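You operate a simulated robot arm through the tools that you are given. There is no shell and no other tool.

You run a simulated two-armed robot. Do the job below in one go: nothing can be reset, and whatever is moved stays where it is left.

JOB
Bring the drum's hatch to the top and unload into the purple basket.

The check looks at the end state, three seconds after you hand in, the way a careful person would. Anything else that was tipped, shoved, dropped, spilled or broken makes it a failure.

ROBOT AND FRAMES
Two 7-joint arms with two-finger parallel grippers on one trunk, on a base that moves. Base frame: it is fixed to the floor where the robot stands at the start and does not move with it; the origin is under the middle of the robot, x ahead of it, y to its left, z up. Units: m, rad, N and s.
The left shoulder is at the start at [0.07, 0.134, 1.294], the right one opposite. Each reaches about 0.749 m from its shoulder. Places, roughly: washer drum [0.7, -0.2, 0.5]; washer lid [0.7, -0.2, 0.9]. Payload 1.57 kg a hand.
The TCP of each hand is the grasp point between the finger pads, 0.03 m short of the fingertips. In the tool frame z runs along the fingers and y along their closing line. Largest opening 0.08 m; finger width 0.017, thickness 0.012; the body of the gripper, 0.04 by 0.082 m, starts 0.08 m behind the TCP.
Orientation is that of the tool frame in the base frame, as a unit quaternion [w, x, y, z]. With the fingers straight down and closing along the base's y, the tool's x points along the base's -x, its y along +y and its z along -z.

CONTROLS
- The arms move only by the tool drive_tool. It takes "left_rows", "right_rows" or both (then of equal length, played together; a hand with none holds still); each is a list that holds one entry, the list of rows, each a list of 7 numbers: the shift along the base's x, y, z in m, then the turn, a rotation vector about the base's x, y, z in rad, then the gripper command, from -1 (fully open) to 1 (shut), values between in proportion. In form: [[[dx, dy, dz, rx, ry, rz, jaw], ...]]. A call has 1 to 20 rows; each row shifts and turns the commanded pose from where the row before left it. A row lasts 0.2 s, in which the tool goes at most 0.05 m and 0.15 rad; a call with a longer step from one row to the next is refused whole, and so is a gripper value outside its range. Where a pose cannot be reached the arm comes as near as it can. A force on the tool above 50 N (or 10 N above the force at the start of the call, whichever is more), or a blocked arm, ends the call early, and 0.2 s more pass. The fingers move at their own pace (about 0.153 m/s each) and stop on an object; they squeeze with about 26 N. The grip force told is the motor's: it shows also when the fingers shut on nothing. Time passes only in rows, and 0.2 s behind the last, so rows that do not move let the fingers close. The reply holds the time, the measured pose of the TCP, the force on the tool along the base axes, the opening and the grip force, in the units named above and with some noise, with the torque about the TCP (base axes, N m) and any sound that the robot's microphone picked up.
- Cameras (640 x 400 px; columns grow to the right, rows downward): "scene" is now at [0.1311, -0.031, 1.5308]; the picture's right is [-0.38, -0.93, 0.00], its down [-0.45, 0.18, -0.87] and it looks along [0.81, -0.33, -0.49] (base axes); focal length 214 px, centre (320, 200). "left" rides on the left gripper at [0.072, 0.007, -0.122] in its tool frame; the picture's right is [-0.09, 1.00, 0.00], its down [-0.84, -0.08, -0.54] and it looks along [-0.54, -0.05, 0.84] (tool axes); focal length 238 px, centre (320, 200). "right" rides on the right gripper at [0.072, -0.007, -0.122] in its tool frame; the picture's right is [0.09, 1.00, 0.00], its down [-0.84, 0.08, -0.54] and it looks along [-0.54, 0.05, 0.84] (tool axes); focal length 238 px, centre (320, 200). There is no depth. A picture from a camera that has moved, and an enlarged one, comes with that camera's place and axes in the base frame and with its lens.
- grab_frame(camera): a new picture of that camera. It takes no simulated time.
- move_column(by): slides the trunk up (or, below 0, down) by that many m; the arms and the scene camera ride with it, the base frame stays. It gives what a move gives, with no picture.
- base_move(legs): drives the robot by 1 to 6 legs, each [ahead, left, turn to the left] in m, m and rad, along the robot's own axes; the way and the turn of a leg run together, so that a leg with both is an arc; at most 1.5 m and 3.142 rad a leg. The arms and the cameras ride along, it lands a little off, and it stops where it bumps. It gives what a move gives.
- head_to(pan, tilt): turns the head with the scene camera to pan (to the left, within 1.501 rad either way) and tilt (down, from -0.506 to 1.204), counted from straight ahead of the robot. It gives what a move gives.
- enlarge(camera, box): a new picture of the part [left, top, right, bottom] of that camera's present view, enlarged. It takes no simulated time.
- close_job(): hands the job in; it is judged then, once.

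Nothing tells you exact positions but the pictures and the camera data. Unless the task says otherwise, let go and move clear before handing in.

The tools are called after ">>>" by a JSON object that holds its "api" and its "payload". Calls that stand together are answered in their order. drive_tool: Moves the arms, as the interface text tells. Its arguments: {"type":"object","properties":{"left_rows":{"type":"array","items":{"type":"array","items":{"type":"array","items":{"type":"number"}}}},"right_rows":{"type":"array","items":{"type":"array","items":{"type":"array","items":{"type":"number"}}}}},"required":[]} The other tools are called the same way: move_column (by) moves the trunk up or down; base_move (legs) drives the base; head_to (pan, tilt) turns the head that bears the scene camera; grab_frame (camera) takes a picture; enlarge (camera, box) takes an enlarged picture of a part of a camera's view; close_job () hands the job in.

At the start:

```text
time_s: 0.0
left_eef_pos: [0.3889, 0.0346, 1.4418]
left_tcp_rot: [0.0, -0.001, 1.0, 0.0]
left_force: [0.1, -0.9, 0.6]
left_ft_torque: [0.0, -0.02, 0.02]
left_finger_gap: 0.0802
left_grasp_force: 0.0
right_eef_pos: [0.2985, -0.2508, 1.4421]
right_tcp_rot: [0.001, 0.0, 1.0, 0.002]
right_force: [-1.2, 0.2, -0.5]
right_ft_torque: [0.03, 0.0, -0.02]
right_finger_gap: 0.0798
right_grasp_force: 0.1
trunk travel left (down, up): [-0.867, 0.073]
robot x, y, heading: [-0.003, 0.0008, 0.002]
head pan, tilt (commanded): [-0.389, 0.508]
```

scene: 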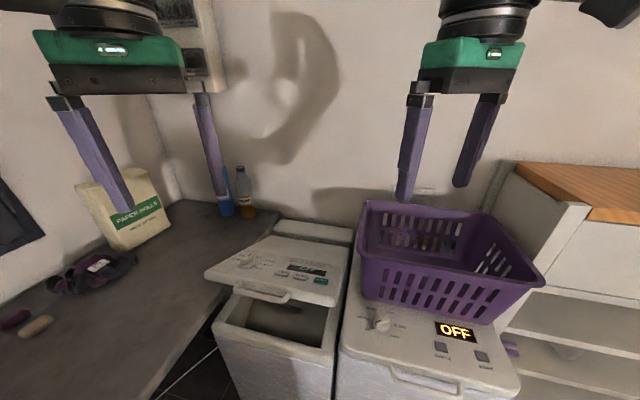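
right: 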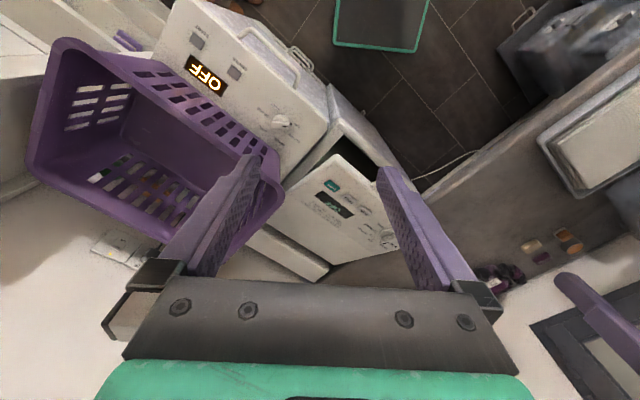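
left: 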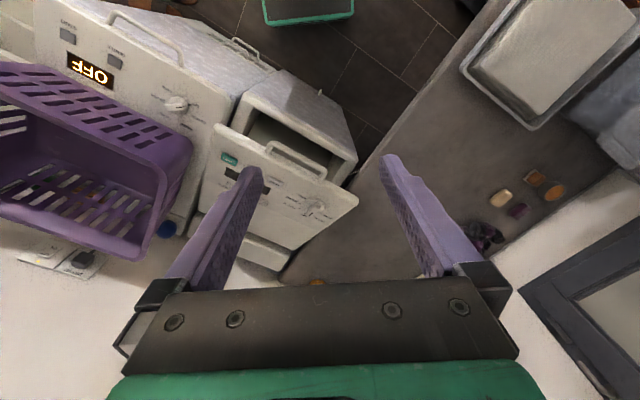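

I see a narrow top-loading washer in the middle with its lid ajar, and a second machine to its right with the purple basket on top. I'll look closer at both before moving anything.

>>> {"api": "enlarge", "payload": {"camera": "scene", "box": [190, 200, 360, 400]}}

>>> {"api": "enlarge", "payload": {"camera": "scene", "box": [330, 180, 640, 400]}}

>>> {"api": "enlarge", "payload": {"camera": "left", "box": [180, 60, 380, 260]}}

>>> {"api": "enlarge", "payload": {"camera": "right", "box": [240, 60, 440, 280]}}

```text
2.00 times, centred on (275, 300) of scene
camera zoom: at [0.1311, -0.031, 1.5308], right [-0.38, -0.93, 0.0], down [-0.45, 0.18, -0.87], along [0.81, -0.33, -0.49], focal length 429 px, centre (410, 0)
```

zoom: 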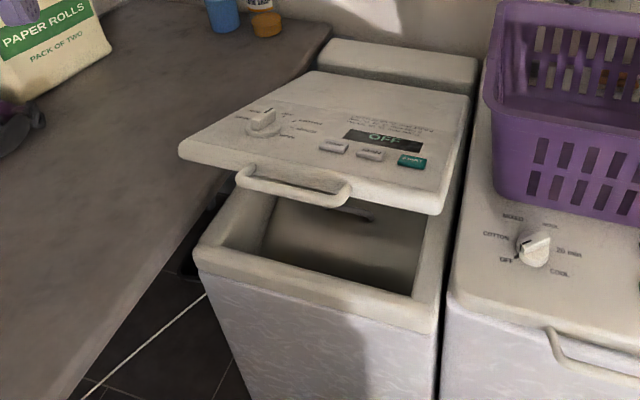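

```text
1.82 times, centred on (485, 290) of scene
camera zoom: at [0.1311, -0.031, 1.5308], right [-0.38, -0.93, 0.0], down [-0.45, 0.18, -0.87], along [0.81, -0.33, -0.49], focal length 390 px, centre (20, 36)
```

zoom: 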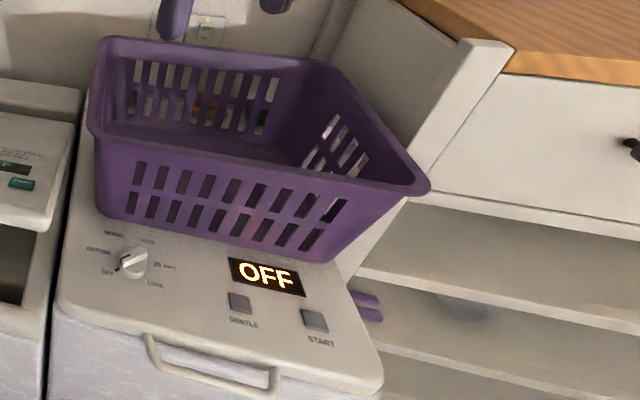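

```text
2.00 times, centred on (280, 160) of left
camera zoom: at [0.3154, 0.0397, 1.5646], right [0.09, 1.0, 0.0], down [0.84, -0.07, 0.54], along [0.54, -0.05, -0.84], focal length 477 px, centre (400, 280)
```

zoom: 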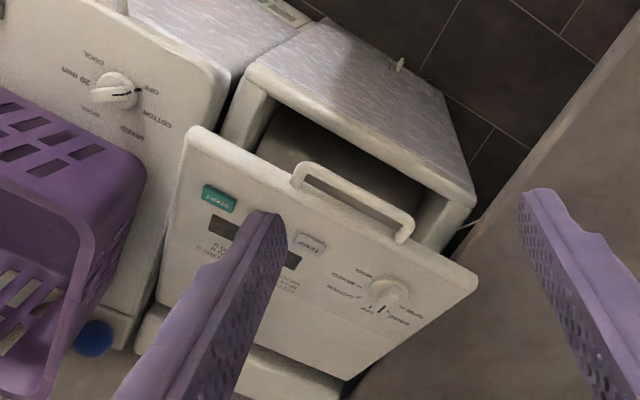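

```text
1.82 times, centred on (340, 170) of right
camera zoom: at [0.2267, -0.2555, 1.5642], right [-0.09, 1.0, 0.0], down [0.84, 0.08, 0.54], along [0.54, 0.05, -0.84], focal length 433 px, centre (284, 254)
```

zoom: 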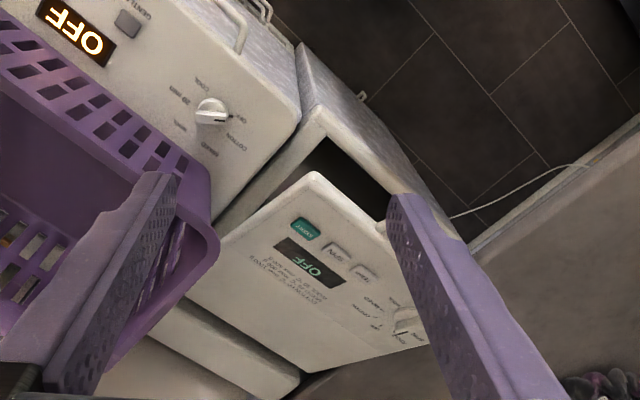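

The washer's lid carries a dial, a display reading OFF and three buttons; its printed text may explain how the drum is turned. I'll zoom in on those.

>>> {"api": "enlarge", "payload": {"camera": "scene", "box": [250, 235, 340, 300]}}

>>> {"api": "enlarge", "payload": {"camera": "scene", "box": [205, 235, 300, 300]}}

>>> {"api": "enlarge", "payload": {"camera": "right", "box": [300, 170, 400, 240]}}

>>> {"api": "enlarge", "payload": {"camera": "left", "box": [240, 130, 360, 210]}}

```text
6.15 times, centred on (295, 268) of scene
camera zoom: at [0.1311, -0.031, 1.5308], right [-0.38, -0.93, 0.0], down [-0.45, 0.18, -0.87], along [0.81, -0.33, -0.49], focal length 1320 px, centre (474, -215)
```

zoom: 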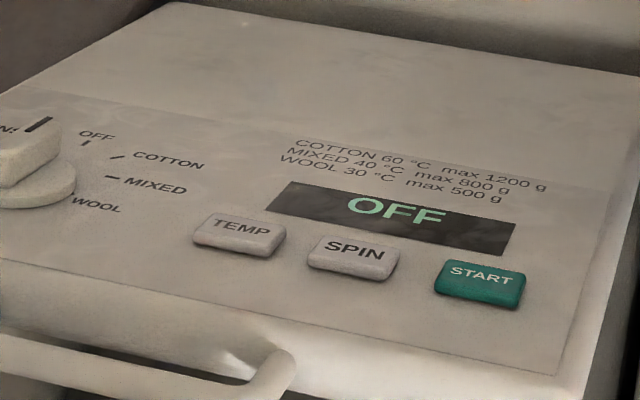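

```text
6.15 times, centred on (252, 268) of scene
camera zoom: at [0.1311, -0.031, 1.5308], right [-0.38, -0.93, 0.0], down [-0.45, 0.18, -0.87], along [0.81, -0.33, -0.49], focal length 1320 px, centre (735, -215)
```

zoom: 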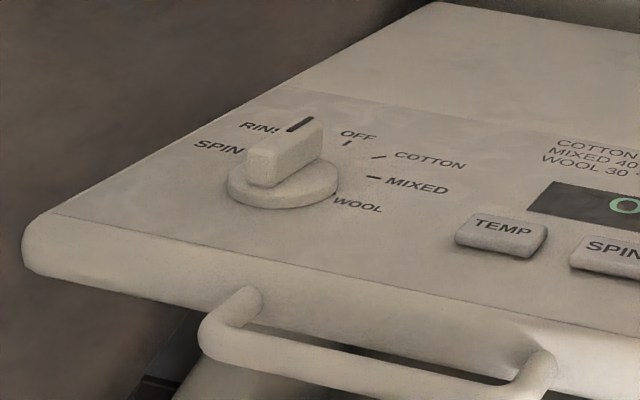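

```text
5.71 times, centred on (350, 205) of right
camera zoom: at [0.2267, -0.2555, 1.5642], right [-0.09, 1.0, 0.0], down [0.84, 0.08, 0.54], along [0.54, 0.05, -0.84], focal length 1362 px, centre (149, 171)
```

zoom: 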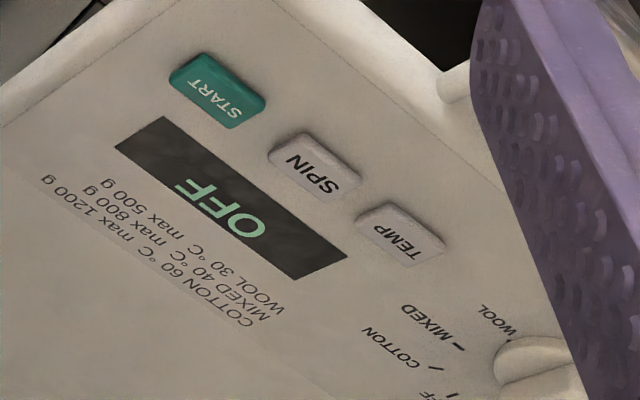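

```text
5.00 times, centred on (300, 170) of left
camera zoom: at [0.3154, 0.0397, 1.5646], right [0.09, 1.0, 0.0], down [0.84, -0.07, 0.54], along [0.54, -0.05, -0.84], focal length 1192 px, centre (420, 350)
```

zoom: 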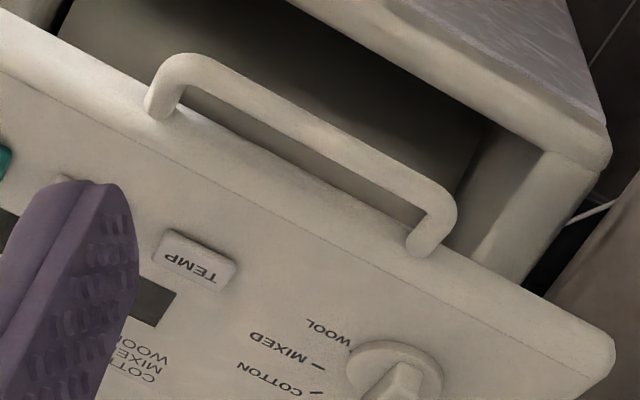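

The washer is off, so the drum has to be turned by hand through the opening, after lifting the lid. I'll tilt the head down to see the inside and the floor round the base.

>>> {"api": "head_to", "payload": {"pan": -0.25, "tilt": 0.95}}

>>> {"api": "grab_frame", "payload": {"camera": "scene"}}

```text
time_s: 0.9
left_eef_pos: [0.3895, 0.0337, 1.4413]
left_tcp_rot: [0.0, 0.0, 1.0, -0.001]
left_force: [0.0, 0.1, 0.3]
left_ft_torque: [0.04, -0.02, 0.0]
left_finger_gap: 0.0801
left_grasp_force: 0.1
right_eef_pos: [0.299, -0.2507, 1.4422]
right_tcp_rot: [0.001, 0.0, 1.0, 0.001]
right_force: [-0.1, 0.6, 0.2]
right_ft_torque: [0.01, 0.02, 0.01]
right_finger_gap: 0.08
right_grasp_force: 0.0
trunk travel left (down, up): [-0.867, 0.073]
robot x, y, heading: [-0.0039, -0.0014, 0.0]
head pan, tilt (commanded): [-0.25, 0.949]
```

```text
taken
camera scene: at [0.1177, -0.0147, 1.4942], right [-0.25, -0.97, 0.0], down [-0.79, 0.2, -0.58], along [0.56, -0.14, -0.81], focal length 214 px, centre (320, 200)
```

scene: 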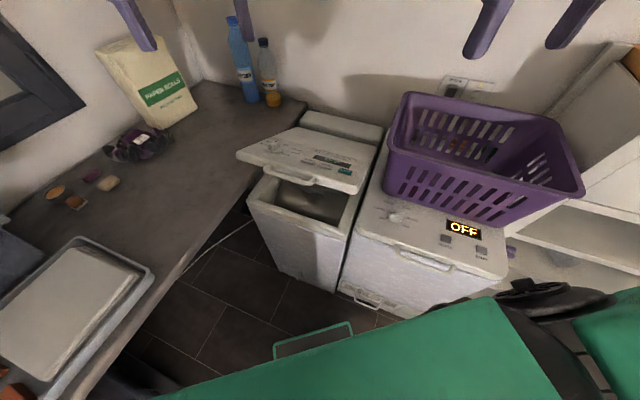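

The washer stands turned by about 35° to the right of straight ahead, its front facing the robot. I'll enlarge this view to fix corners and to see into the opening.

>>> {"api": "enlarge", "payload": {"camera": "scene", "box": [225, 100, 395, 300]}}

>>> {"api": "enlarge", "payload": {"camera": "scene", "box": [245, 165, 350, 230]}}

>>> {"api": "enlarge", "payload": {"camera": "scene", "box": [330, 80, 600, 320]}}

```text
2.00 times, centred on (310, 200) of scene
camera zoom: at [0.1177, -0.0147, 1.4942], right [-0.25, -0.97, 0.0], down [-0.79, 0.2, -0.58], along [0.56, -0.14, -0.81], focal length 429 px, centre (340, 200)
```

zoom: 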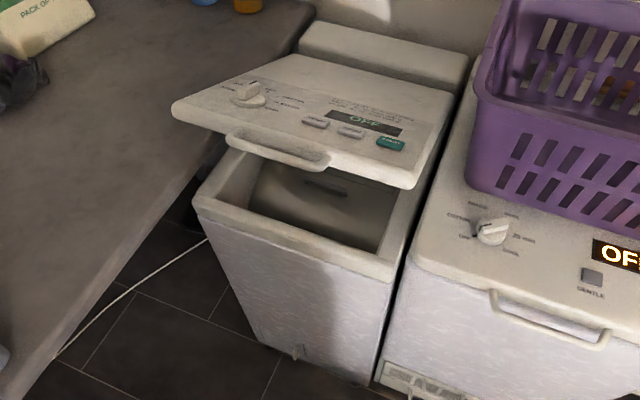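

```text
6.10 times, centred on (298, 198) of scene
camera zoom: at [0.1177, -0.0147, 1.4942], right [-0.25, -0.97, 0.0], down [-0.79, 0.2, -0.58], along [0.56, -0.14, -0.81], focal length 1307 px, centre (457, 215)
```

zoom: 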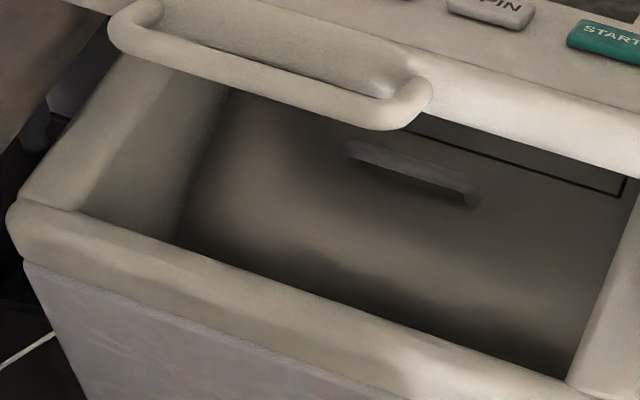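

```text
1.67 times, centred on (465, 200) of scene
camera zoom: at [0.1177, -0.0147, 1.4942], right [-0.25, -0.97, 0.0], down [-0.79, 0.2, -0.58], along [0.56, -0.14, -0.81], focal length 358 px, centre (78, 200)
```

zoom: 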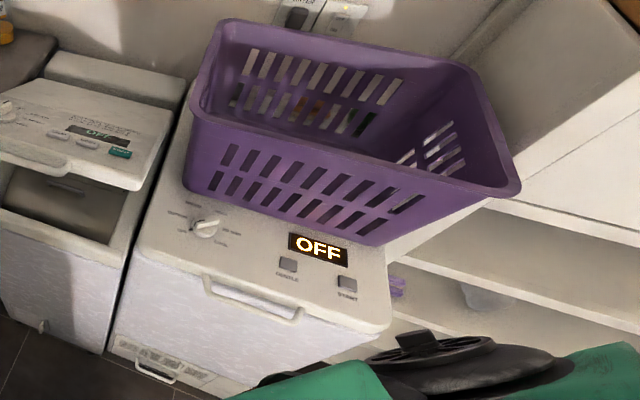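

The drum shows a grip bar, with what looks like the hatch edge just behind it under the lid. Before I move I'll look round for obstacles to the sides.

>>> {"api": "head_to", "payload": {"pan": -1.3, "tilt": 0.6}}

>>> {"api": "grab_frame", "payload": {"camera": "scene"}}

>>> {"api": "head_to", "payload": {"pan": 0.6, "tilt": 0.8}}

>>> {"api": "grab_frame", "payload": {"camera": "scene"}}

>>> {"api": "head_to", "payload": {"pan": -0.4, "tilt": 1.2}}

>>> {"api": "grab_frame", "payload": {"camera": "scene"}}

```text
time_s: 2.2
left_eef_pos: [0.3893, 0.0329, 1.4413]
left_tcp_rot: [0.0, -0.001, 1.0, 0.0]
left_force: [-0.9, 0.2, 0.1]
left_ft_torque: [0.03, 0.01, 0.01]
left_finger_gap: 0.0801
left_grasp_force: 0.1
right_eef_pos: [0.2995, -0.2507, 1.4409]
right_tcp_rot: [0.001, 0.001, 1.0, 0.001]
right_force: [0.5, -0.6, 0.5]
right_ft_torque: [0.01, 0.0, -0.03]
right_finger_gap: 0.0798
right_grasp_force: 0.0
trunk travel left (down, up): [-0.867, 0.073]
robot x, y, heading: [0.0007, -0.0005, 0.003]
head pan, tilt (commanded): [-1.3, 0.6]
```

```text
taken
camera scene: at [0.0709, -0.0818, 1.5225], right [-0.96, -0.27, 0.0], down [-0.15, 0.54, -0.82], along [0.22, -0.79, -0.57], focal length 214 px, centre (320, 200)
```

scene: 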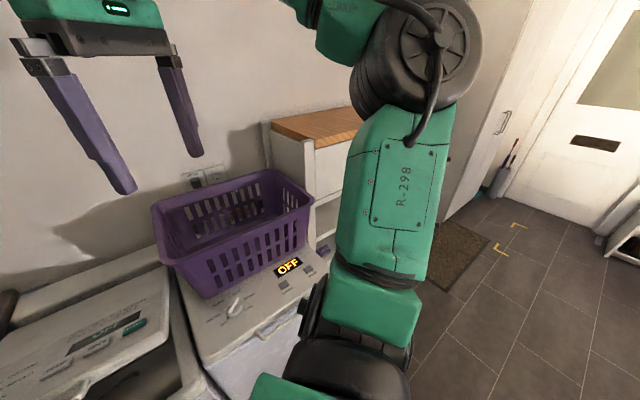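

```text
time_s: 4.1
left_eef_pos: [0.3877, 0.0342, 1.441]
left_tcp_rot: [0.001, 0.0, 1.0, 0.0]
left_force: [-0.6, 0.6, -0.6]
left_ft_torque: [-0.03, 0.0, -0.02]
left_finger_gap: 0.08
left_grasp_force: 0.0
right_eef_pos: [0.2993, -0.2505, 1.4408]
right_tcp_rot: [0.001, 0.001, 1.0, 0.0]
right_force: [1.0, 1.0, 1.0]
right_ft_torque: [-0.01, 0.03, 0.01]
right_finger_gap: 0.0798
right_grasp_force: 0.1
trunk travel left (down, up): [-0.867, 0.073]
robot x, y, heading: [-0.0015, 0.0009, -0.005]
head pan, tilt (commanded): [0.6, 0.799]
```

```text
taken
camera scene: at [0.1138, 0.0489, 1.5056], right [0.56, -0.83, 0.0], down [-0.59, -0.4, -0.7], along [0.58, 0.39, -0.72], focal length 214 px, centre (320, 200)
```

scene: 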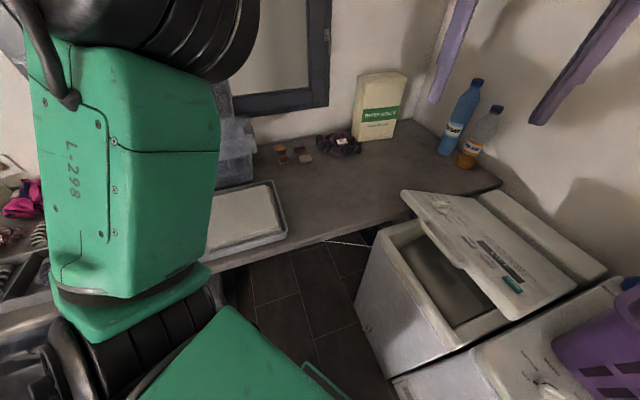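

```text
time_s: 5.3
left_eef_pos: [0.3898, 0.0342, 1.4415]
left_tcp_rot: [0.0, -0.001, 1.0, -0.001]
left_force: [0.2, -0.4, -0.1]
left_ft_torque: [0.02, 0.02, -0.02]
left_finger_gap: 0.08
left_grasp_force: 0.1
right_eef_pos: [0.2996, -0.2504, 1.4398]
right_tcp_rot: [0.001, 0.001, 1.0, 0.001]
right_force: [0.1, -0.6, 0.3]
right_ft_torque: [-0.01, -0.03, -0.01]
right_finger_gap: 0.0801
right_grasp_force: 0.1
trunk travel left (down, up): [-0.867, 0.073]
robot x, y, heading: [-0.0022, 0.0028, 0.001]
head pan, tilt (commanded): [-0.4, 1.201]
```

```text
taken
camera scene: at [0.0987, -0.0184, 1.4779], right [-0.39, -0.92, 0.0], down [-0.86, 0.36, -0.36], along [0.33, -0.14, -0.93], focal length 214 px, centre (320, 200)
```

scene: 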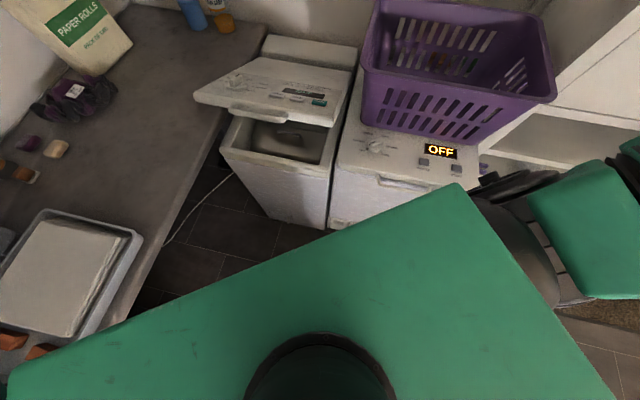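

The washer's opening rim is at about z 0.85 and 0.44 m ahead along a heading of about -0.6 rad. The lid is open about 18°, hinged at the back, and the basket is to the right on the dryer. I'll turn in place to face the machines squarely.

>>> {"api": "base_move", "payload": {"legs": [[0, 0, -0.3], [0, 0, -0.3]]}}

>>> {"api": "head_to", "payload": {"pan": 0.15, "tilt": 0.8}}

>>> {"api": "grab_frame", "payload": {"camera": "scene"}}

>>> {"api": "grab_frame", "payload": {"camera": "left"}}

>>> {"api": "grab_frame", "payload": {"camera": "right"}}

```text
time_s: 7.7
left_eef_pos: [0.3386, -0.1918, 1.4409]
left_tcp_rot: [-0.001, 0.295, 0.956, -0.001]
left_force: [0.3, 0.0, -0.2]
left_ft_torque: [-0.03, 0.02, -0.01]
left_finger_gap: 0.0799
left_grasp_force: 0.1
right_eef_pos: [0.1056, -0.3757, 1.4412]
right_tcp_rot: [0.001, 0.297, 0.955, 0.0]
right_force: [-0.3, 0.5, 0.0]
right_ft_torque: [0.02, -0.01, -0.01]
right_finger_gap: 0.0798
right_grasp_force: 0.1
trunk travel left (down, up): [-0.867, 0.073]
robot x, y, heading: [0.0013, 0.0012, -0.601]
head pan, tilt (commanded): [-0.4, 1.201]
```

```text
time_s: 8.7
left_eef_pos: [0.3389, -0.193, 1.4424]
left_tcp_rot: [-0.001, 0.295, 0.956, -0.001]
left_force: [-0.9, 0.2, 0.2]
left_ft_torque: [-0.01, 0.01, -0.01]
left_finger_gap: 0.0799
left_grasp_force: 0.2
right_eef_pos: [0.1036, -0.3755, 1.4417]
right_tcp_rot: [0.001, 0.297, 0.955, 0.001]
right_force: [0.7, 0.2, 0.2]
right_ft_torque: [-0.01, 0.05, 0.0]
right_finger_gap: 0.0801
right_grasp_force: 0.1
trunk travel left (down, up): [-0.867, 0.073]
robot x, y, heading: [-0.0043, -0.0016, -0.6]
head pan, tilt (commanded): [0.15, 0.799]
```

```text
taken
camera scene: at [0.1106, -0.0602, 1.5056], right [-0.44, -0.9, 0.0], down [-0.65, 0.31, -0.7], along [0.63, -0.3, -0.72], focal length 214 px, centre (320, 200)
```

scene: 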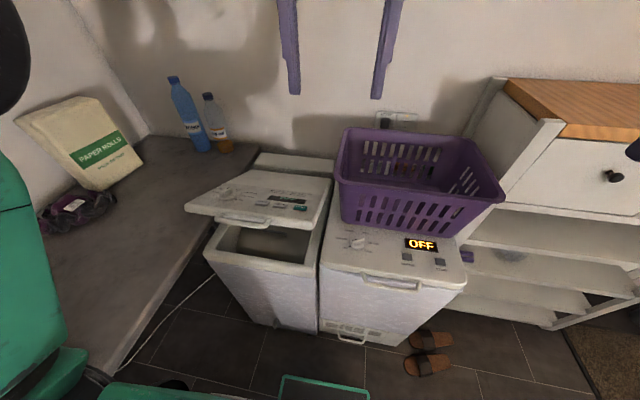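

```text
taken
camera left: at [0.2827, -0.1464, 1.5647], right [0.64, 0.77, 0.0], down [0.65, -0.53, 0.54], along [0.42, -0.35, -0.84], focal length 238 px, centre (320, 200)
```

left: 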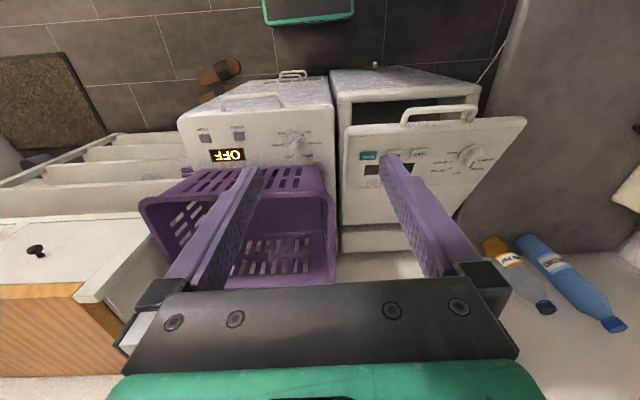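

```text
taken
camera right: at [0.0414, -0.3388, 1.5641], right [0.49, 0.87, 0.0], down [0.73, -0.41, 0.54], along [0.47, -0.26, -0.84], focal length 238 px, centre (320, 200)
```

right: 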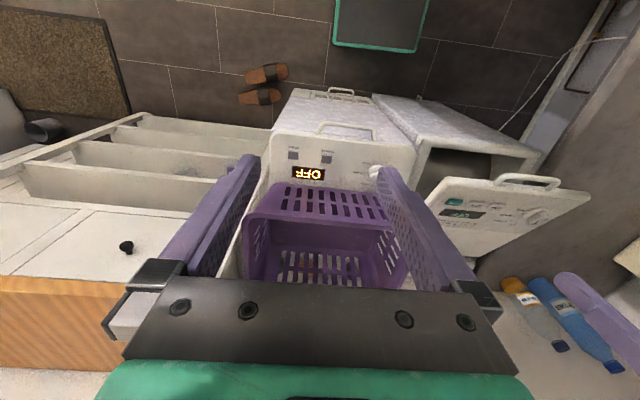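

I'm now square to both machines and the floor ahead is clear, with the slippers off to the right. I'll drive a little closer and look again.

>>> {"api": "base_move", "payload": {"legs": [[0.13, 0.02, 0]]}}

>>> {"api": "head_to", "payload": {"pan": 0.3, "tilt": 0.85}}

>>> {"api": "grab_frame", "payload": {"camera": "scene"}}

>>> {"api": "enlarge", "payload": {"camera": "scene", "box": [180, 130, 400, 330]}}

>>> {"api": "grab_frame", "payload": {"camera": "left"}}

```text
time_s: 9.9
left_eef_pos: [0.4523, -0.2454, 1.4429]
left_tcp_rot: [0.002, 0.296, 0.955, -0.001]
left_force: [-0.1, -0.1, 0.7]
left_ft_torque: [-0.03, -0.01, -0.05]
left_finger_gap: 0.0801
left_grasp_force: 0.0
right_eef_pos: [0.2154, -0.43, 1.4413]
right_tcp_rot: [0.003, 0.297, 0.955, 0.0]
right_force: [0.1, 0.3, 0.4]
right_ft_torque: [0.0, 0.0, 0.02]
right_finger_gap: 0.0799
right_grasp_force: 0.0
trunk travel left (down, up): [-0.867, 0.073]
robot x, y, heading: [0.1171, -0.0548, -0.605]
head pan, tilt (commanded): [0.15, 0.799]
```

```text
time_s: 10.6
left_eef_pos: [0.4553, -0.2478, 1.4414]
left_tcp_rot: [0.0, 0.296, 0.955, -0.001]
left_force: [-0.7, 0.2, 0.5]
left_ft_torque: [0.02, 0.03, -0.01]
left_finger_gap: 0.0801
left_grasp_force: 0.0
right_eef_pos: [0.2193, -0.4302, 1.4416]
right_tcp_rot: [0.002, 0.298, 0.955, 0.001]
right_force: [0.2, 0.1, 0.2]
right_ft_torque: [-0.01, -0.01, -0.01]
right_finger_gap: 0.0801
right_grasp_force: 0.0
trunk travel left (down, up): [-0.867, 0.073]
robot x, y, heading: [0.1179, -0.0554, -0.604]
head pan, tilt (commanded): [0.3, 0.85]
```

```text
taken
camera scene: at [0.2286, -0.1035, 1.5018], right [-0.3, -0.95, 0.0], down [-0.72, 0.22, -0.66], along [0.63, -0.2, -0.75], focal length 214 px, centre (320, 200)
```

scene: 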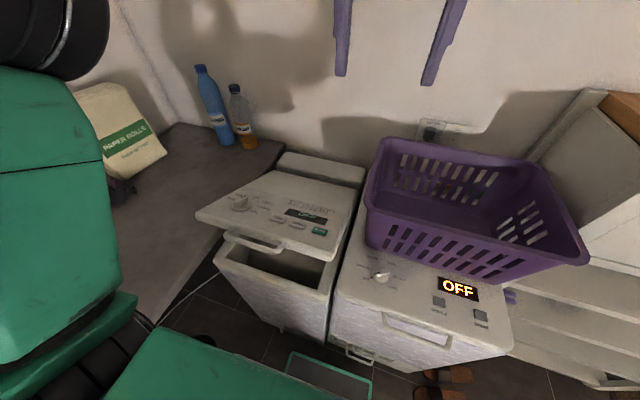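

```text
2.00 times, centred on (290, 230) of scene
camera zoom: at [0.2286, -0.1035, 1.5018], right [-0.3, -0.95, 0.0], down [-0.72, 0.22, -0.66], along [0.63, -0.2, -0.75], focal length 429 px, centre (380, 140)
```

zoom: 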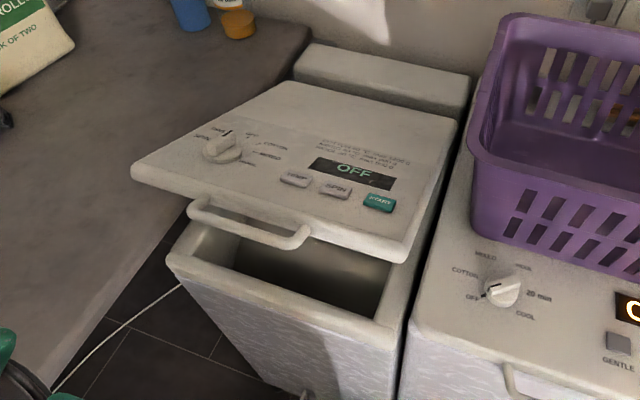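

```text
taken
camera left: at [0.3982, -0.2017, 1.5651], right [0.64, 0.77, 0.0], down [0.65, -0.54, 0.54], along [0.42, -0.35, -0.84], focal length 238 px, centre (320, 200)
```

left: 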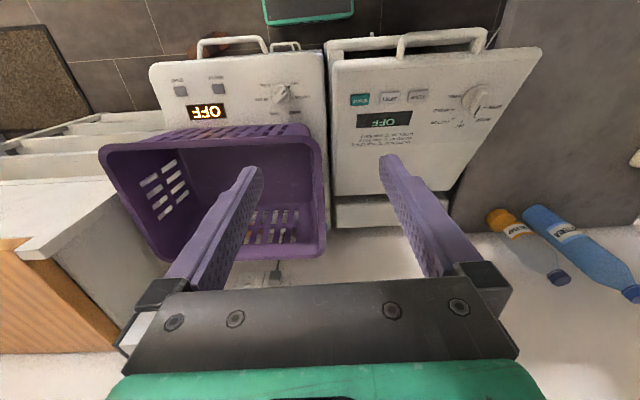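

The lid handle is at about 0.47 m ahead in the machine frame, near z 0.98, and the rim below it is at z 0.85. To lift the lid from below I need room for the forearm, so I'll back off a bit and bring the left hand down in front of the gap with its fingers closed.

>>> {"api": "base_move", "payload": {"legs": [[-0.13, 0, 0]]}}

>>> {"api": "drive_tool", "payload": {"left_rows": [[[0.0213, 0.0309, -0.033, 0, 0, 0, 1], [0.0213, 0.0309, -0.033, 0, 0, 0, 1], [0.0213, 0.0309, -0.033, 0, 0, 0, 1], [0.0213, 0.0309, -0.033, 0, 0, 0, 1], [0.0213, 0.0309, -0.033, 0, 0, 0, 1], [0.0213, 0.0309, -0.033, 0, 0, 0, 1], [0, 0, 0, 0, 0, 0, 1]]]}}

>>> {"api": "grab_frame", "payload": {"camera": "scene"}}

>>> {"api": "grab_frame", "payload": {"camera": "left"}}

```text
time_s: 11.9
left_eef_pos: [0.3516, -0.1766, 1.4414]
left_tcp_rot: [-0.002, 0.295, 0.955, -0.001]
left_force: [0.1, -0.2, 0.2]
left_ft_torque: [0.06, -0.01, 0.0]
left_finger_gap: 0.0799
left_grasp_force: 0.1
right_eef_pos: [0.1186, -0.3597, 1.4403]
right_tcp_rot: [-0.001, 0.298, 0.955, 0.001]
right_force: [0.1, 0.2, 0.5]
right_ft_torque: [0.01, 0.02, -0.05]
right_finger_gap: 0.0799
right_grasp_force: 0.1
trunk travel left (down, up): [-0.867, 0.073]
robot x, y, heading: [0.0113, 0.0169, -0.608]
head pan, tilt (commanded): [0.3, 0.85]
```

```text
time_s: 13.5
left_eef_pos: [0.4759, 0.0118, 1.2448]
left_tcp_rot: [0.001, 0.297, 0.955, -0.001]
left_force: [-0.2, -0.2, -0.6]
left_ft_torque: [0.01, -0.01, 0.02]
left_finger_gap: 0.0
left_grasp_force: 21.3
right_eef_pos: [0.1127, -0.3576, 1.4411]
right_tcp_rot: [0.001, 0.298, 0.955, 0.0]
right_force: [0.0, 0.4, -0.4]
right_ft_torque: [-0.02, 0.02, -0.01]
right_finger_gap: 0.08
right_grasp_force: 0.0
trunk travel left (down, up): [-0.867, 0.073]
robot x, y, heading: [0.0102, 0.0186, -0.603]
head pan, tilt (commanded): [0.3, 0.85]
```

```text
taken
camera scene: at [0.1212, -0.0307, 1.5017], right [-0.3, -0.95, 0.0], down [-0.72, 0.22, -0.66], along [0.63, -0.2, -0.75], focal length 214 px, centre (320, 200)
```

scene: 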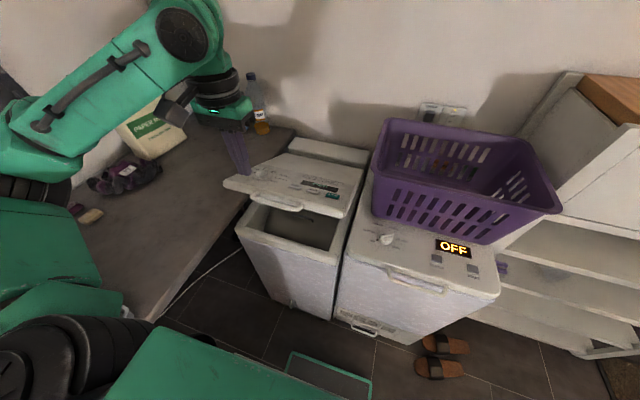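

```text
taken
camera left: at [0.4192, 0.057, 1.3675], right [0.64, 0.77, 0.0], down [0.65, -0.54, 0.54], along [0.42, -0.35, -0.84], focal length 238 px, centre (320, 200)
```

left: 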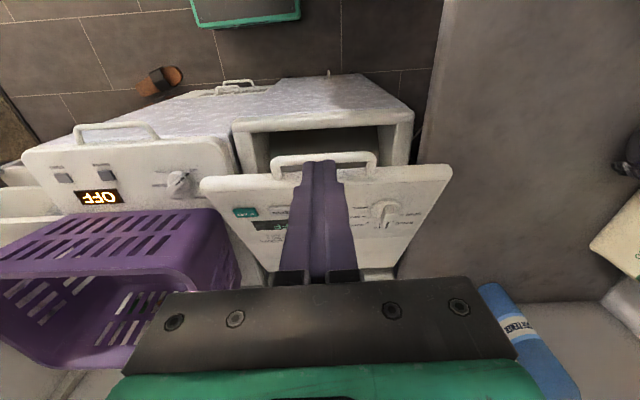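

The left hand is above and just ahead of the handle, fingers closed. I'll lower it in front of the gap, watching the elbow over the counter.

>>> {"api": "drive_tool", "payload": {"left_rows": [[[0, 0, -0.04, 0, 0, 0, 1], [0, 0, -0.04, 0, 0, 0, 1], [0, 0, -0.04, 0, 0, 0, 1], [0, 0, -0.03, 0, 0, 0, 1]]]}}

>>> {"api": "grab_frame", "payload": {"camera": "scene"}}

>>> {"api": "head_to", "payload": {"pan": 0.9, "tilt": 0.7}}

>>> {"api": "grab_frame", "payload": {"camera": "scene"}}

```text
time_s: 14.5
left_eef_pos: [0.4768, 0.0122, 1.0939]
left_tcp_rot: [0.0, 0.295, 0.955, -0.002]
left_force: [0.1, -0.7, 0.3]
left_ft_torque: [0.04, 0.0, -0.02]
left_finger_gap: 0.0
left_grasp_force: 21.6
right_eef_pos: [0.1143, -0.3582, 1.4414]
right_tcp_rot: [0.001, 0.297, 0.955, 0.0]
right_force: [0.4, 0.3, -0.2]
right_ft_torque: [0.0, 0.0, 0.0]
right_finger_gap: 0.0798
right_grasp_force: 0.2
trunk travel left (down, up): [-0.867, 0.073]
robot x, y, heading: [0.011, 0.0193, -0.607]
head pan, tilt (commanded): [0.3, 0.85]
```

```text
taken
camera scene: at [0.123, -0.0299, 1.5016], right [-0.3, -0.95, 0.0], down [-0.72, 0.22, -0.66], along [0.63, -0.2, -0.75], focal length 214 px, centre (320, 200)
```

scene: 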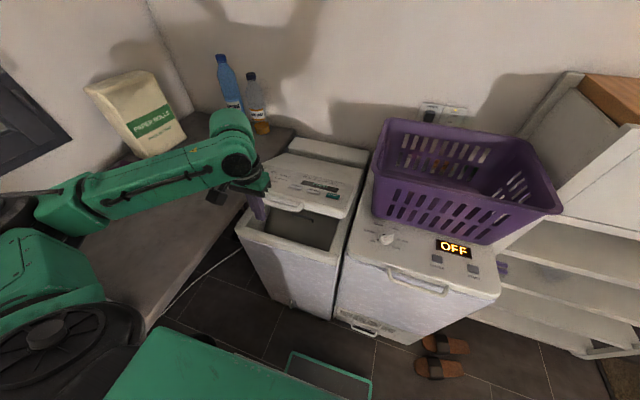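

```text
time_s: 15.5
left_eef_pos: [0.4767, 0.0108, 1.0951]
left_tcp_rot: [0.0, 0.296, 0.955, 0.0]
left_force: [0.3, 0.0, -0.1]
left_ft_torque: [0.0, -0.02, 0.0]
left_finger_gap: 0.0
left_grasp_force: 21.3
right_eef_pos: [0.1128, -0.358, 1.4412]
right_tcp_rot: [0.001, 0.298, 0.955, 0.0]
right_force: [-0.3, 0.0, 0.5]
right_ft_torque: [0.02, -0.02, 0.01]
right_finger_gap: 0.0799
right_grasp_force: 0.2
trunk travel left (down, up): [-0.867, 0.073]
robot x, y, heading: [0.0116, 0.0191, -0.6]
head pan, tilt (commanded): [0.901, 0.7]
```

```text
taken
camera scene: at [0.1287, 0.0177, 1.5139], right [0.29, -0.96, 0.0], down [-0.62, -0.19, -0.76], along [0.73, 0.22, -0.64], focal length 214 px, centre (320, 200)
```

scene: 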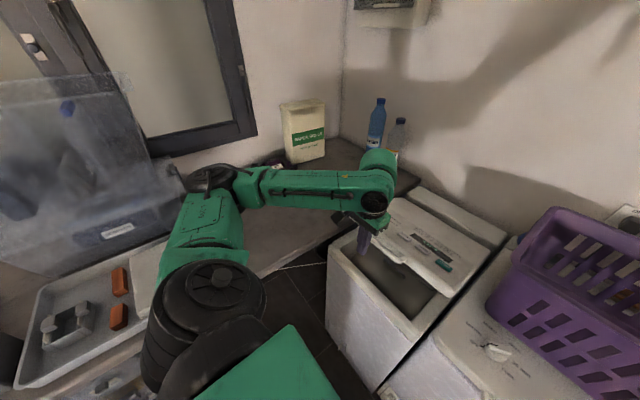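

The elbow sits high above the counter, so there's clearance. I'll lower the fingers to just under the lid's height and then swing the hand to point forward.

>>> {"api": "drive_tool", "payload": {"left_rows": [[[0, 0, -0.045, 0, 0, 0, 1], [0, 0, -0.045, 0, 0, 0, 1], [0, 0, -0.045, 0, 0, 0, 1], [0, 0, -0.035, -0.0852, -0.1235, 0, 1], [0, 0, 0, -0.0852, -0.1235, 0, 1], [0, 0, 0, -0.0852, -0.1235, 0, 1], [0, 0, 0, -0.0852, -0.1235, 0, 1], [0, 0, 0, -0.0852, -0.1235, 0, 1], [0, 0, 0, -0.0852, -0.1235, 0, 1], [0, 0, 0, -0.0852, -0.1235, 0, 1], [0, 0, 0, -0.0852, -0.1235, 0, 1], [0, 0, 0, -0.0852, -0.1235, 0, 1]]]}}

>>> {"api": "head_to", "payload": {"pan": 0.5, "tilt": 0.85}}

>>> {"api": "grab_frame", "payload": {"camera": "scene"}}

>>> {"api": "grab_frame", "payload": {"camera": "left"}}

```text
time_s: 18.1
left_eef_pos: [0.4774, 0.0118, 0.923]
left_tcp_rot: [0.596, 0.231, 0.746, -0.188]
left_force: [-0.5, -0.1, 0.2]
left_ft_torque: [-0.02, -0.02, -0.02]
left_finger_gap: 0.0
left_grasp_force: 21.1
right_eef_pos: [0.1139, -0.3571, 1.441]
right_tcp_rot: [0.002, 0.297, 0.955, 0.001]
right_force: [-0.1, 0.1, -0.5]
right_ft_torque: [-0.01, 0.03, 0.01]
right_finger_gap: 0.0801
right_grasp_force: 0.1
trunk travel left (down, up): [-0.867, 0.073]
robot x, y, heading: [0.0072, 0.0141, -0.607]
head pan, tilt (commanded): [0.901, 0.7]
```

```text
time_s: 19.0
left_eef_pos: [0.4762, 0.0118, 0.923]
left_tcp_rot: [0.596, 0.232, 0.745, -0.188]
left_force: [0.1, 0.3, 0.2]
left_ft_torque: [-0.03, 0.02, -0.01]
left_finger_gap: 0.0
left_grasp_force: 21.5
right_eef_pos: [0.1135, -0.3579, 1.4411]
right_tcp_rot: [0.001, 0.298, 0.955, 0.001]
right_force: [0.1, 0.7, -0.2]
right_ft_torque: [0.02, 0.0, -0.02]
right_finger_gap: 0.0799
right_grasp_force: 0.0
trunk travel left (down, up): [-0.867, 0.073]
robot x, y, heading: [0.0083, 0.0156, -0.601]
head pan, tilt (commanded): [0.499, 0.85]
```

```text
taken
camera scene: at [0.1254, -0.0149, 1.5016], right [-0.1, -0.99, 0.0], down [-0.75, 0.08, -0.66], along [0.66, -0.07, -0.75], focal length 214 px, centre (320, 200)
```

scene: 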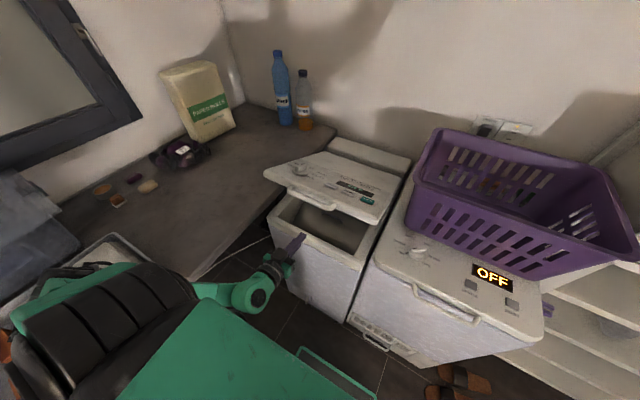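

```text
taken
camera left: at [0.368, 0.0925, 0.8814], right [0.58, 0.81, 0.09], down [-0.33, 0.14, 0.94], along [0.74, -0.57, 0.34], focal length 238 px, centre (320, 200)
```

left: 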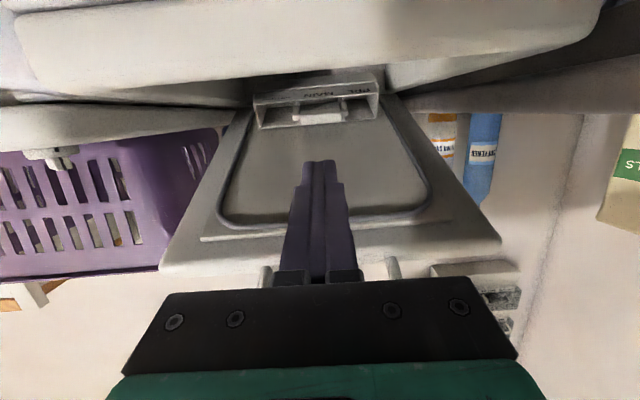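

The fingers now point forward under the handle and I can see the lid's underside. I'll check the elbow near the counter tray before pushing in.

>>> {"api": "head_to", "payload": {"pan": 1.3, "tilt": 0.95}}

>>> {"api": "grab_frame", "payload": {"camera": "scene"}}

```text
time_s: 20.1
left_eef_pos: [0.4764, 0.0116, 0.9238]
left_tcp_rot: [0.596, 0.231, 0.745, -0.188]
left_force: [0.3, -0.2, -0.2]
left_ft_torque: [-0.02, 0.03, 0.06]
left_finger_gap: 0.0001
left_grasp_force: 21.4
right_eef_pos: [0.1135, -0.3586, 1.4409]
right_tcp_rot: [0.001, 0.298, 0.955, 0.0]
right_force: [0.0, 0.5, 0.8]
right_ft_torque: [-0.01, 0.01, 0.0]
right_finger_gap: 0.0799
right_grasp_force: 0.0
trunk travel left (down, up): [-0.867, 0.073]
robot x, y, heading: [0.0097, 0.0147, -0.603]
head pan, tilt (commanded): [1.3, 0.949]
```

```text
taken
camera scene: at [0.1034, 0.0396, 1.4941], right [0.64, -0.77, 0.0], down [-0.62, -0.52, -0.58], along [0.45, 0.37, -0.81], focal length 214 px, centre (320, 200)
```

scene: 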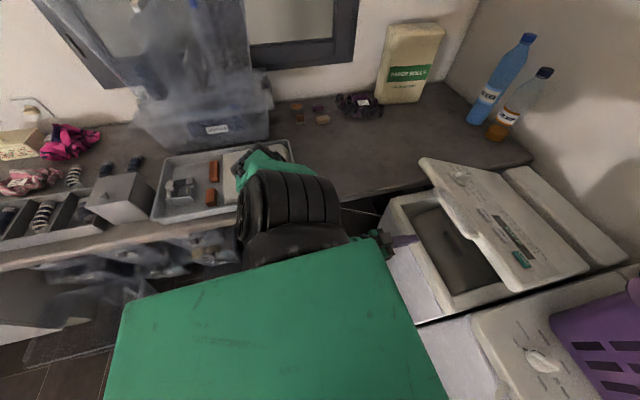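

The elbow clears the counter. Now I'll slide the fingers under the lid edge and start lifting along the hinge arc, checking after the first few degrees.

>>> {"api": "drive_tool", "payload": {"left_rows": [[[0.0329, -0.0227, 0, 0, 0, 0, 1], [0.0329, -0.0227, 0, 0, 0, 0, 1], [0.0186, -0.0128, 0.034, 0, 0, 0, 1], [0.0094, -0.0065, 0.0445, 0.0694, 0.1006, 0, 1], [0.0128, -0.0088, 0.0422, 0.0694, 0.1006, 0, 1]]]}}

>>> {"api": "head_to", "payload": {"pan": 0.35, "tilt": 0.75}}

>>> {"api": "grab_frame", "payload": {"camera": "scene"}}

>>> {"api": "grab_frame", "payload": {"camera": "left"}}

```text
time_s: 21.3
left_eef_pos: [0.5834, -0.0631, 1.0446]
left_tcp_rot: [0.501, 0.253, 0.812, -0.158]
left_force: [0.2, -0.8, 0.6]
left_ft_torque: [0.04, -0.03, 0.02]
left_finger_gap: 0.0
left_grasp_force: 21.0
right_eef_pos: [0.1156, -0.3588, 1.4397]
right_tcp_rot: [0.0, 0.297, 0.955, 0.001]
right_force: [-0.9, -0.6, 0.0]
right_ft_torque: [0.03, -0.03, 0.0]
right_finger_gap: 0.08
right_grasp_force: 0.0
trunk travel left (down, up): [-0.867, 0.073]
robot x, y, heading: [0.0119, 0.0133, -0.604]
head pan, tilt (commanded): [1.3, 0.949]
```

```text
time_s: 22.6
left_eef_pos: [0.5818, -0.0619, 1.0433]
left_tcp_rot: [0.501, 0.252, 0.813, -0.157]
left_force: [0.0, -0.9, 0.0]
left_ft_torque: [-0.01, 0.01, -0.01]
left_finger_gap: 0.0003
left_grasp_force: 21.4
right_eef_pos: [0.114, -0.3577, 1.442]
right_tcp_rot: [0.001, 0.297, 0.955, 0.0]
right_force: [0.2, -0.5, -0.4]
right_ft_torque: [-0.01, -0.03, 0.03]
right_finger_gap: 0.0798
right_grasp_force: 0.0
trunk travel left (down, up): [-0.867, 0.073]
robot x, y, heading: [0.0106, 0.0195, -0.606]
head pan, tilt (commanded): [0.351, 0.75]
```

```text
taken
camera scene: at [0.1282, -0.0277, 1.5096], right [-0.25, -0.97, 0.0], down [-0.66, 0.17, -0.73], along [0.71, -0.18, -0.68], focal length 214 px, centre (320, 200)
```

scene: 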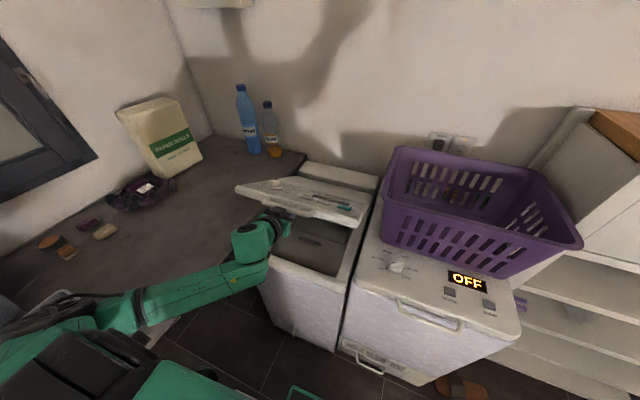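

```text
taken
camera left: at [0.4694, 0.0228, 1.0352], right [0.6, 0.8, 0.08], down [-0.13, 0.0, 0.99], along [0.79, -0.6, 0.11], focal length 238 px, centre (320, 200)
```

left: 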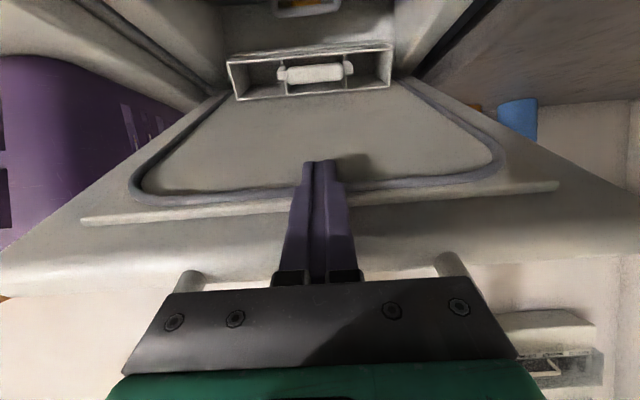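

The lid is rising smoothly with almost no force. I'll carry on along the arc.

>>> {"api": "drive_tool", "payload": {"left_rows": [[[0.0177, -0.0122, 0.0401, 0.0694, 0.1006, 0, 1], [0.0214, -0.0148, 0.0375, 0.0694, 0.1006, 0, 1], [0.0249, -0.0172, 0.0342, 0.0694, 0.1006, 0, 1], [0.0283, -0.0195, 0.0299, 0.0694, 0.1006, 0, 1], [0.0309, -0.0214, 0.0256, 0.0694, 0.1006, 0, 1]]]}}

>>> {"api": "grab_frame", "payload": {"camera": "scene"}}

>>> {"api": "grab_frame", "payload": {"camera": "left"}}

```text
time_s: 23.8
left_eef_pos: [0.7054, -0.1506, 1.2112]
left_tcp_rot: [0.232, 0.288, 0.926, -0.072]
left_force: [0.0, 0.4, 0.0]
left_ft_torque: [0.01, 0.04, -0.03]
left_finger_gap: 0.0002
left_grasp_force: 21.3
right_eef_pos: [0.1137, -0.3602, 1.4401]
right_tcp_rot: [0.0, 0.297, 0.955, 0.002]
right_force: [-0.1, 0.1, -0.3]
right_ft_torque: [0.03, -0.01, 0.02]
right_finger_gap: 0.0802
right_grasp_force: 0.1
trunk travel left (down, up): [-0.867, 0.073]
robot x, y, heading: [0.0114, 0.0169, -0.602]
head pan, tilt (commanded): [0.351, 0.75]
```

```text
taken
camera scene: at [0.1279, -0.0309, 1.5095], right [-0.25, -0.97, 0.0], down [-0.66, 0.17, -0.73], along [0.71, -0.18, -0.68], focal length 214 px, centre (320, 200)
```

scene: 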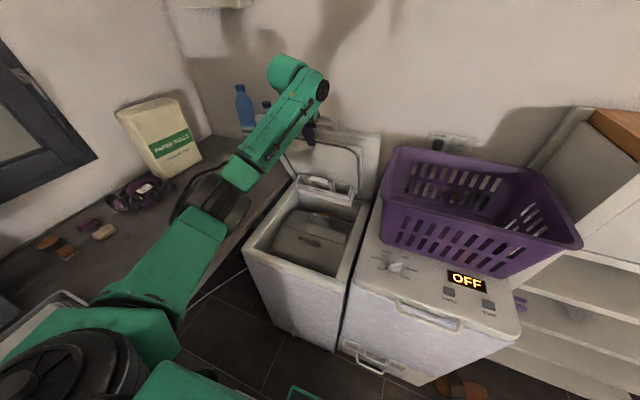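

```text
taken
camera left: at [0.6087, -0.077, 1.2853], right [0.63, 0.77, 0.04], down [0.35, -0.34, 0.87], along [0.69, -0.54, -0.49], focal length 238 px, centre (320, 200)
```

left: 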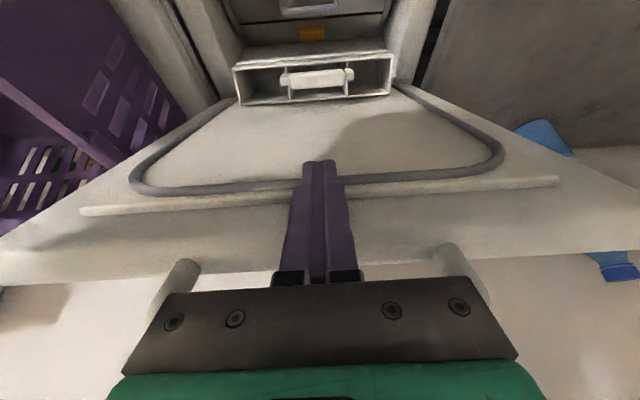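

The lid is at about 67° and the drum with its hatch is now in view. I'll push it a bit further back.

>>> {"api": "drive_tool", "payload": {"left_rows": [[[0.0335, -0.0231, 0.0209, 0.0694, 0.1006, 0, 1], [0.0351, -0.0243, 0.0157, 0.0694, 0.1006, 0, 1], [0.0365, -0.0252, 0.0104, 0.0694, 0.1006, 0, 1]]]}}

>>> {"api": "grab_frame", "payload": {"camera": "scene"}}

>>> {"api": "grab_frame", "payload": {"camera": "left"}}

```text
time_s: 24.6
left_eef_pos: [0.6654, -0.1289, 1.259]
left_tcp_rot: [0.09, 0.295, 0.951, -0.03]
left_force: [0.3, 0.2, 0.6]
left_ft_torque: [-0.04, -0.02, -0.01]
left_finger_gap: 0.0
left_grasp_force: 21.5
left hand out of reach, approached as far as the arm can: row 1, 2, 3
right_eef_pos: [0.1149, -0.355, 1.4408]
right_tcp_rot: [0.002, 0.296, 0.955, -0.002]
right_force: [-0.1, 0.2, 0.6]
right_ft_torque: [0.0, -0.03, 0.02]
right_finger_gap: 0.08
right_grasp_force: 0.1
trunk travel left (down, up): [-0.867, 0.073]
robot x, y, heading: [0.0091, 0.0195, -0.603]
head pan, tilt (commanded): [0.351, 0.75]
```

```text
taken
camera scene: at [0.1284, -0.0248, 1.5097], right [-0.25, -0.97, 0.0], down [-0.66, 0.17, -0.73], along [0.71, -0.18, -0.68], focal length 214 px, centre (320, 200)
```

scene: 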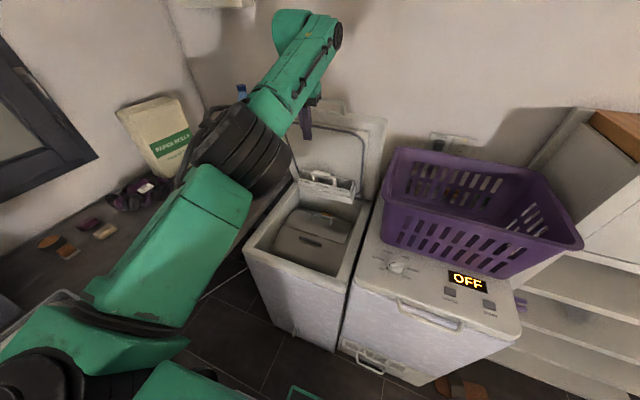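

```text
taken
camera left: at [0.5905, -0.0714, 1.366], right [0.64, 0.77, 0.01], down [0.55, -0.47, 0.69], along [0.54, -0.43, -0.72], focal length 238 px, centre (320, 200)
```

left: 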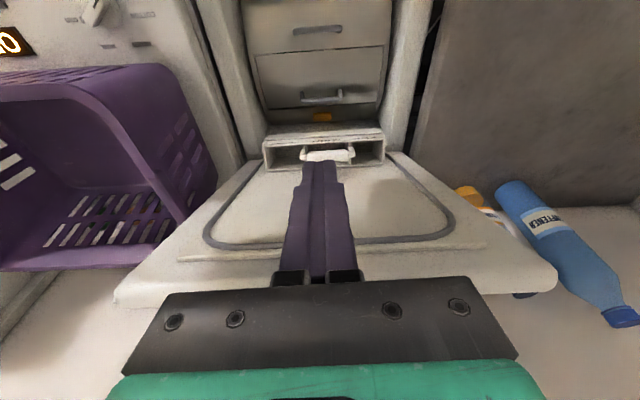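

The lid now stands nearly upright by itself and the left camera sees right into the drum. I'll enlarge it to study the hatch.

>>> {"api": "enlarge", "payload": {"camera": "left", "box": [200, 0, 440, 180]}}

>>> {"api": "enlarge", "payload": {"camera": "scene", "box": [235, 90, 395, 290]}}

```text
2.22 times, centred on (320, 90) of left
camera zoom: at [0.5905, -0.0714, 1.366], right [0.64, 0.77, 0.01], down [0.55, -0.47, 0.69], along [0.54, -0.43, -0.72], focal length 530 px, centre (320, 444)
```

zoom: 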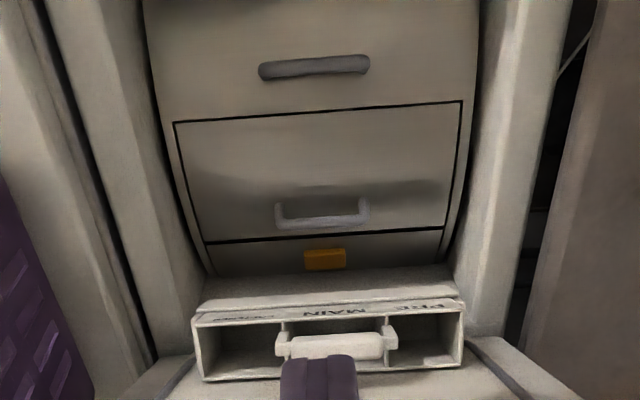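

```text
2.00 times, centred on (315, 190) of scene
camera zoom: at [0.1284, -0.0248, 1.5097], right [-0.25, -0.97, 0.0], down [-0.66, 0.17, -0.73], along [0.71, -0.18, -0.68], focal length 429 px, centre (330, 220)
```

zoom: 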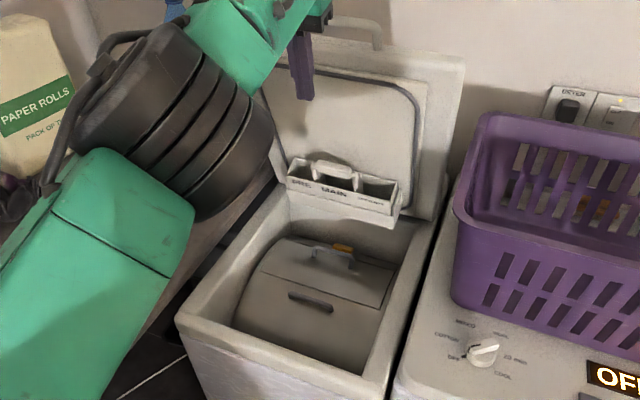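

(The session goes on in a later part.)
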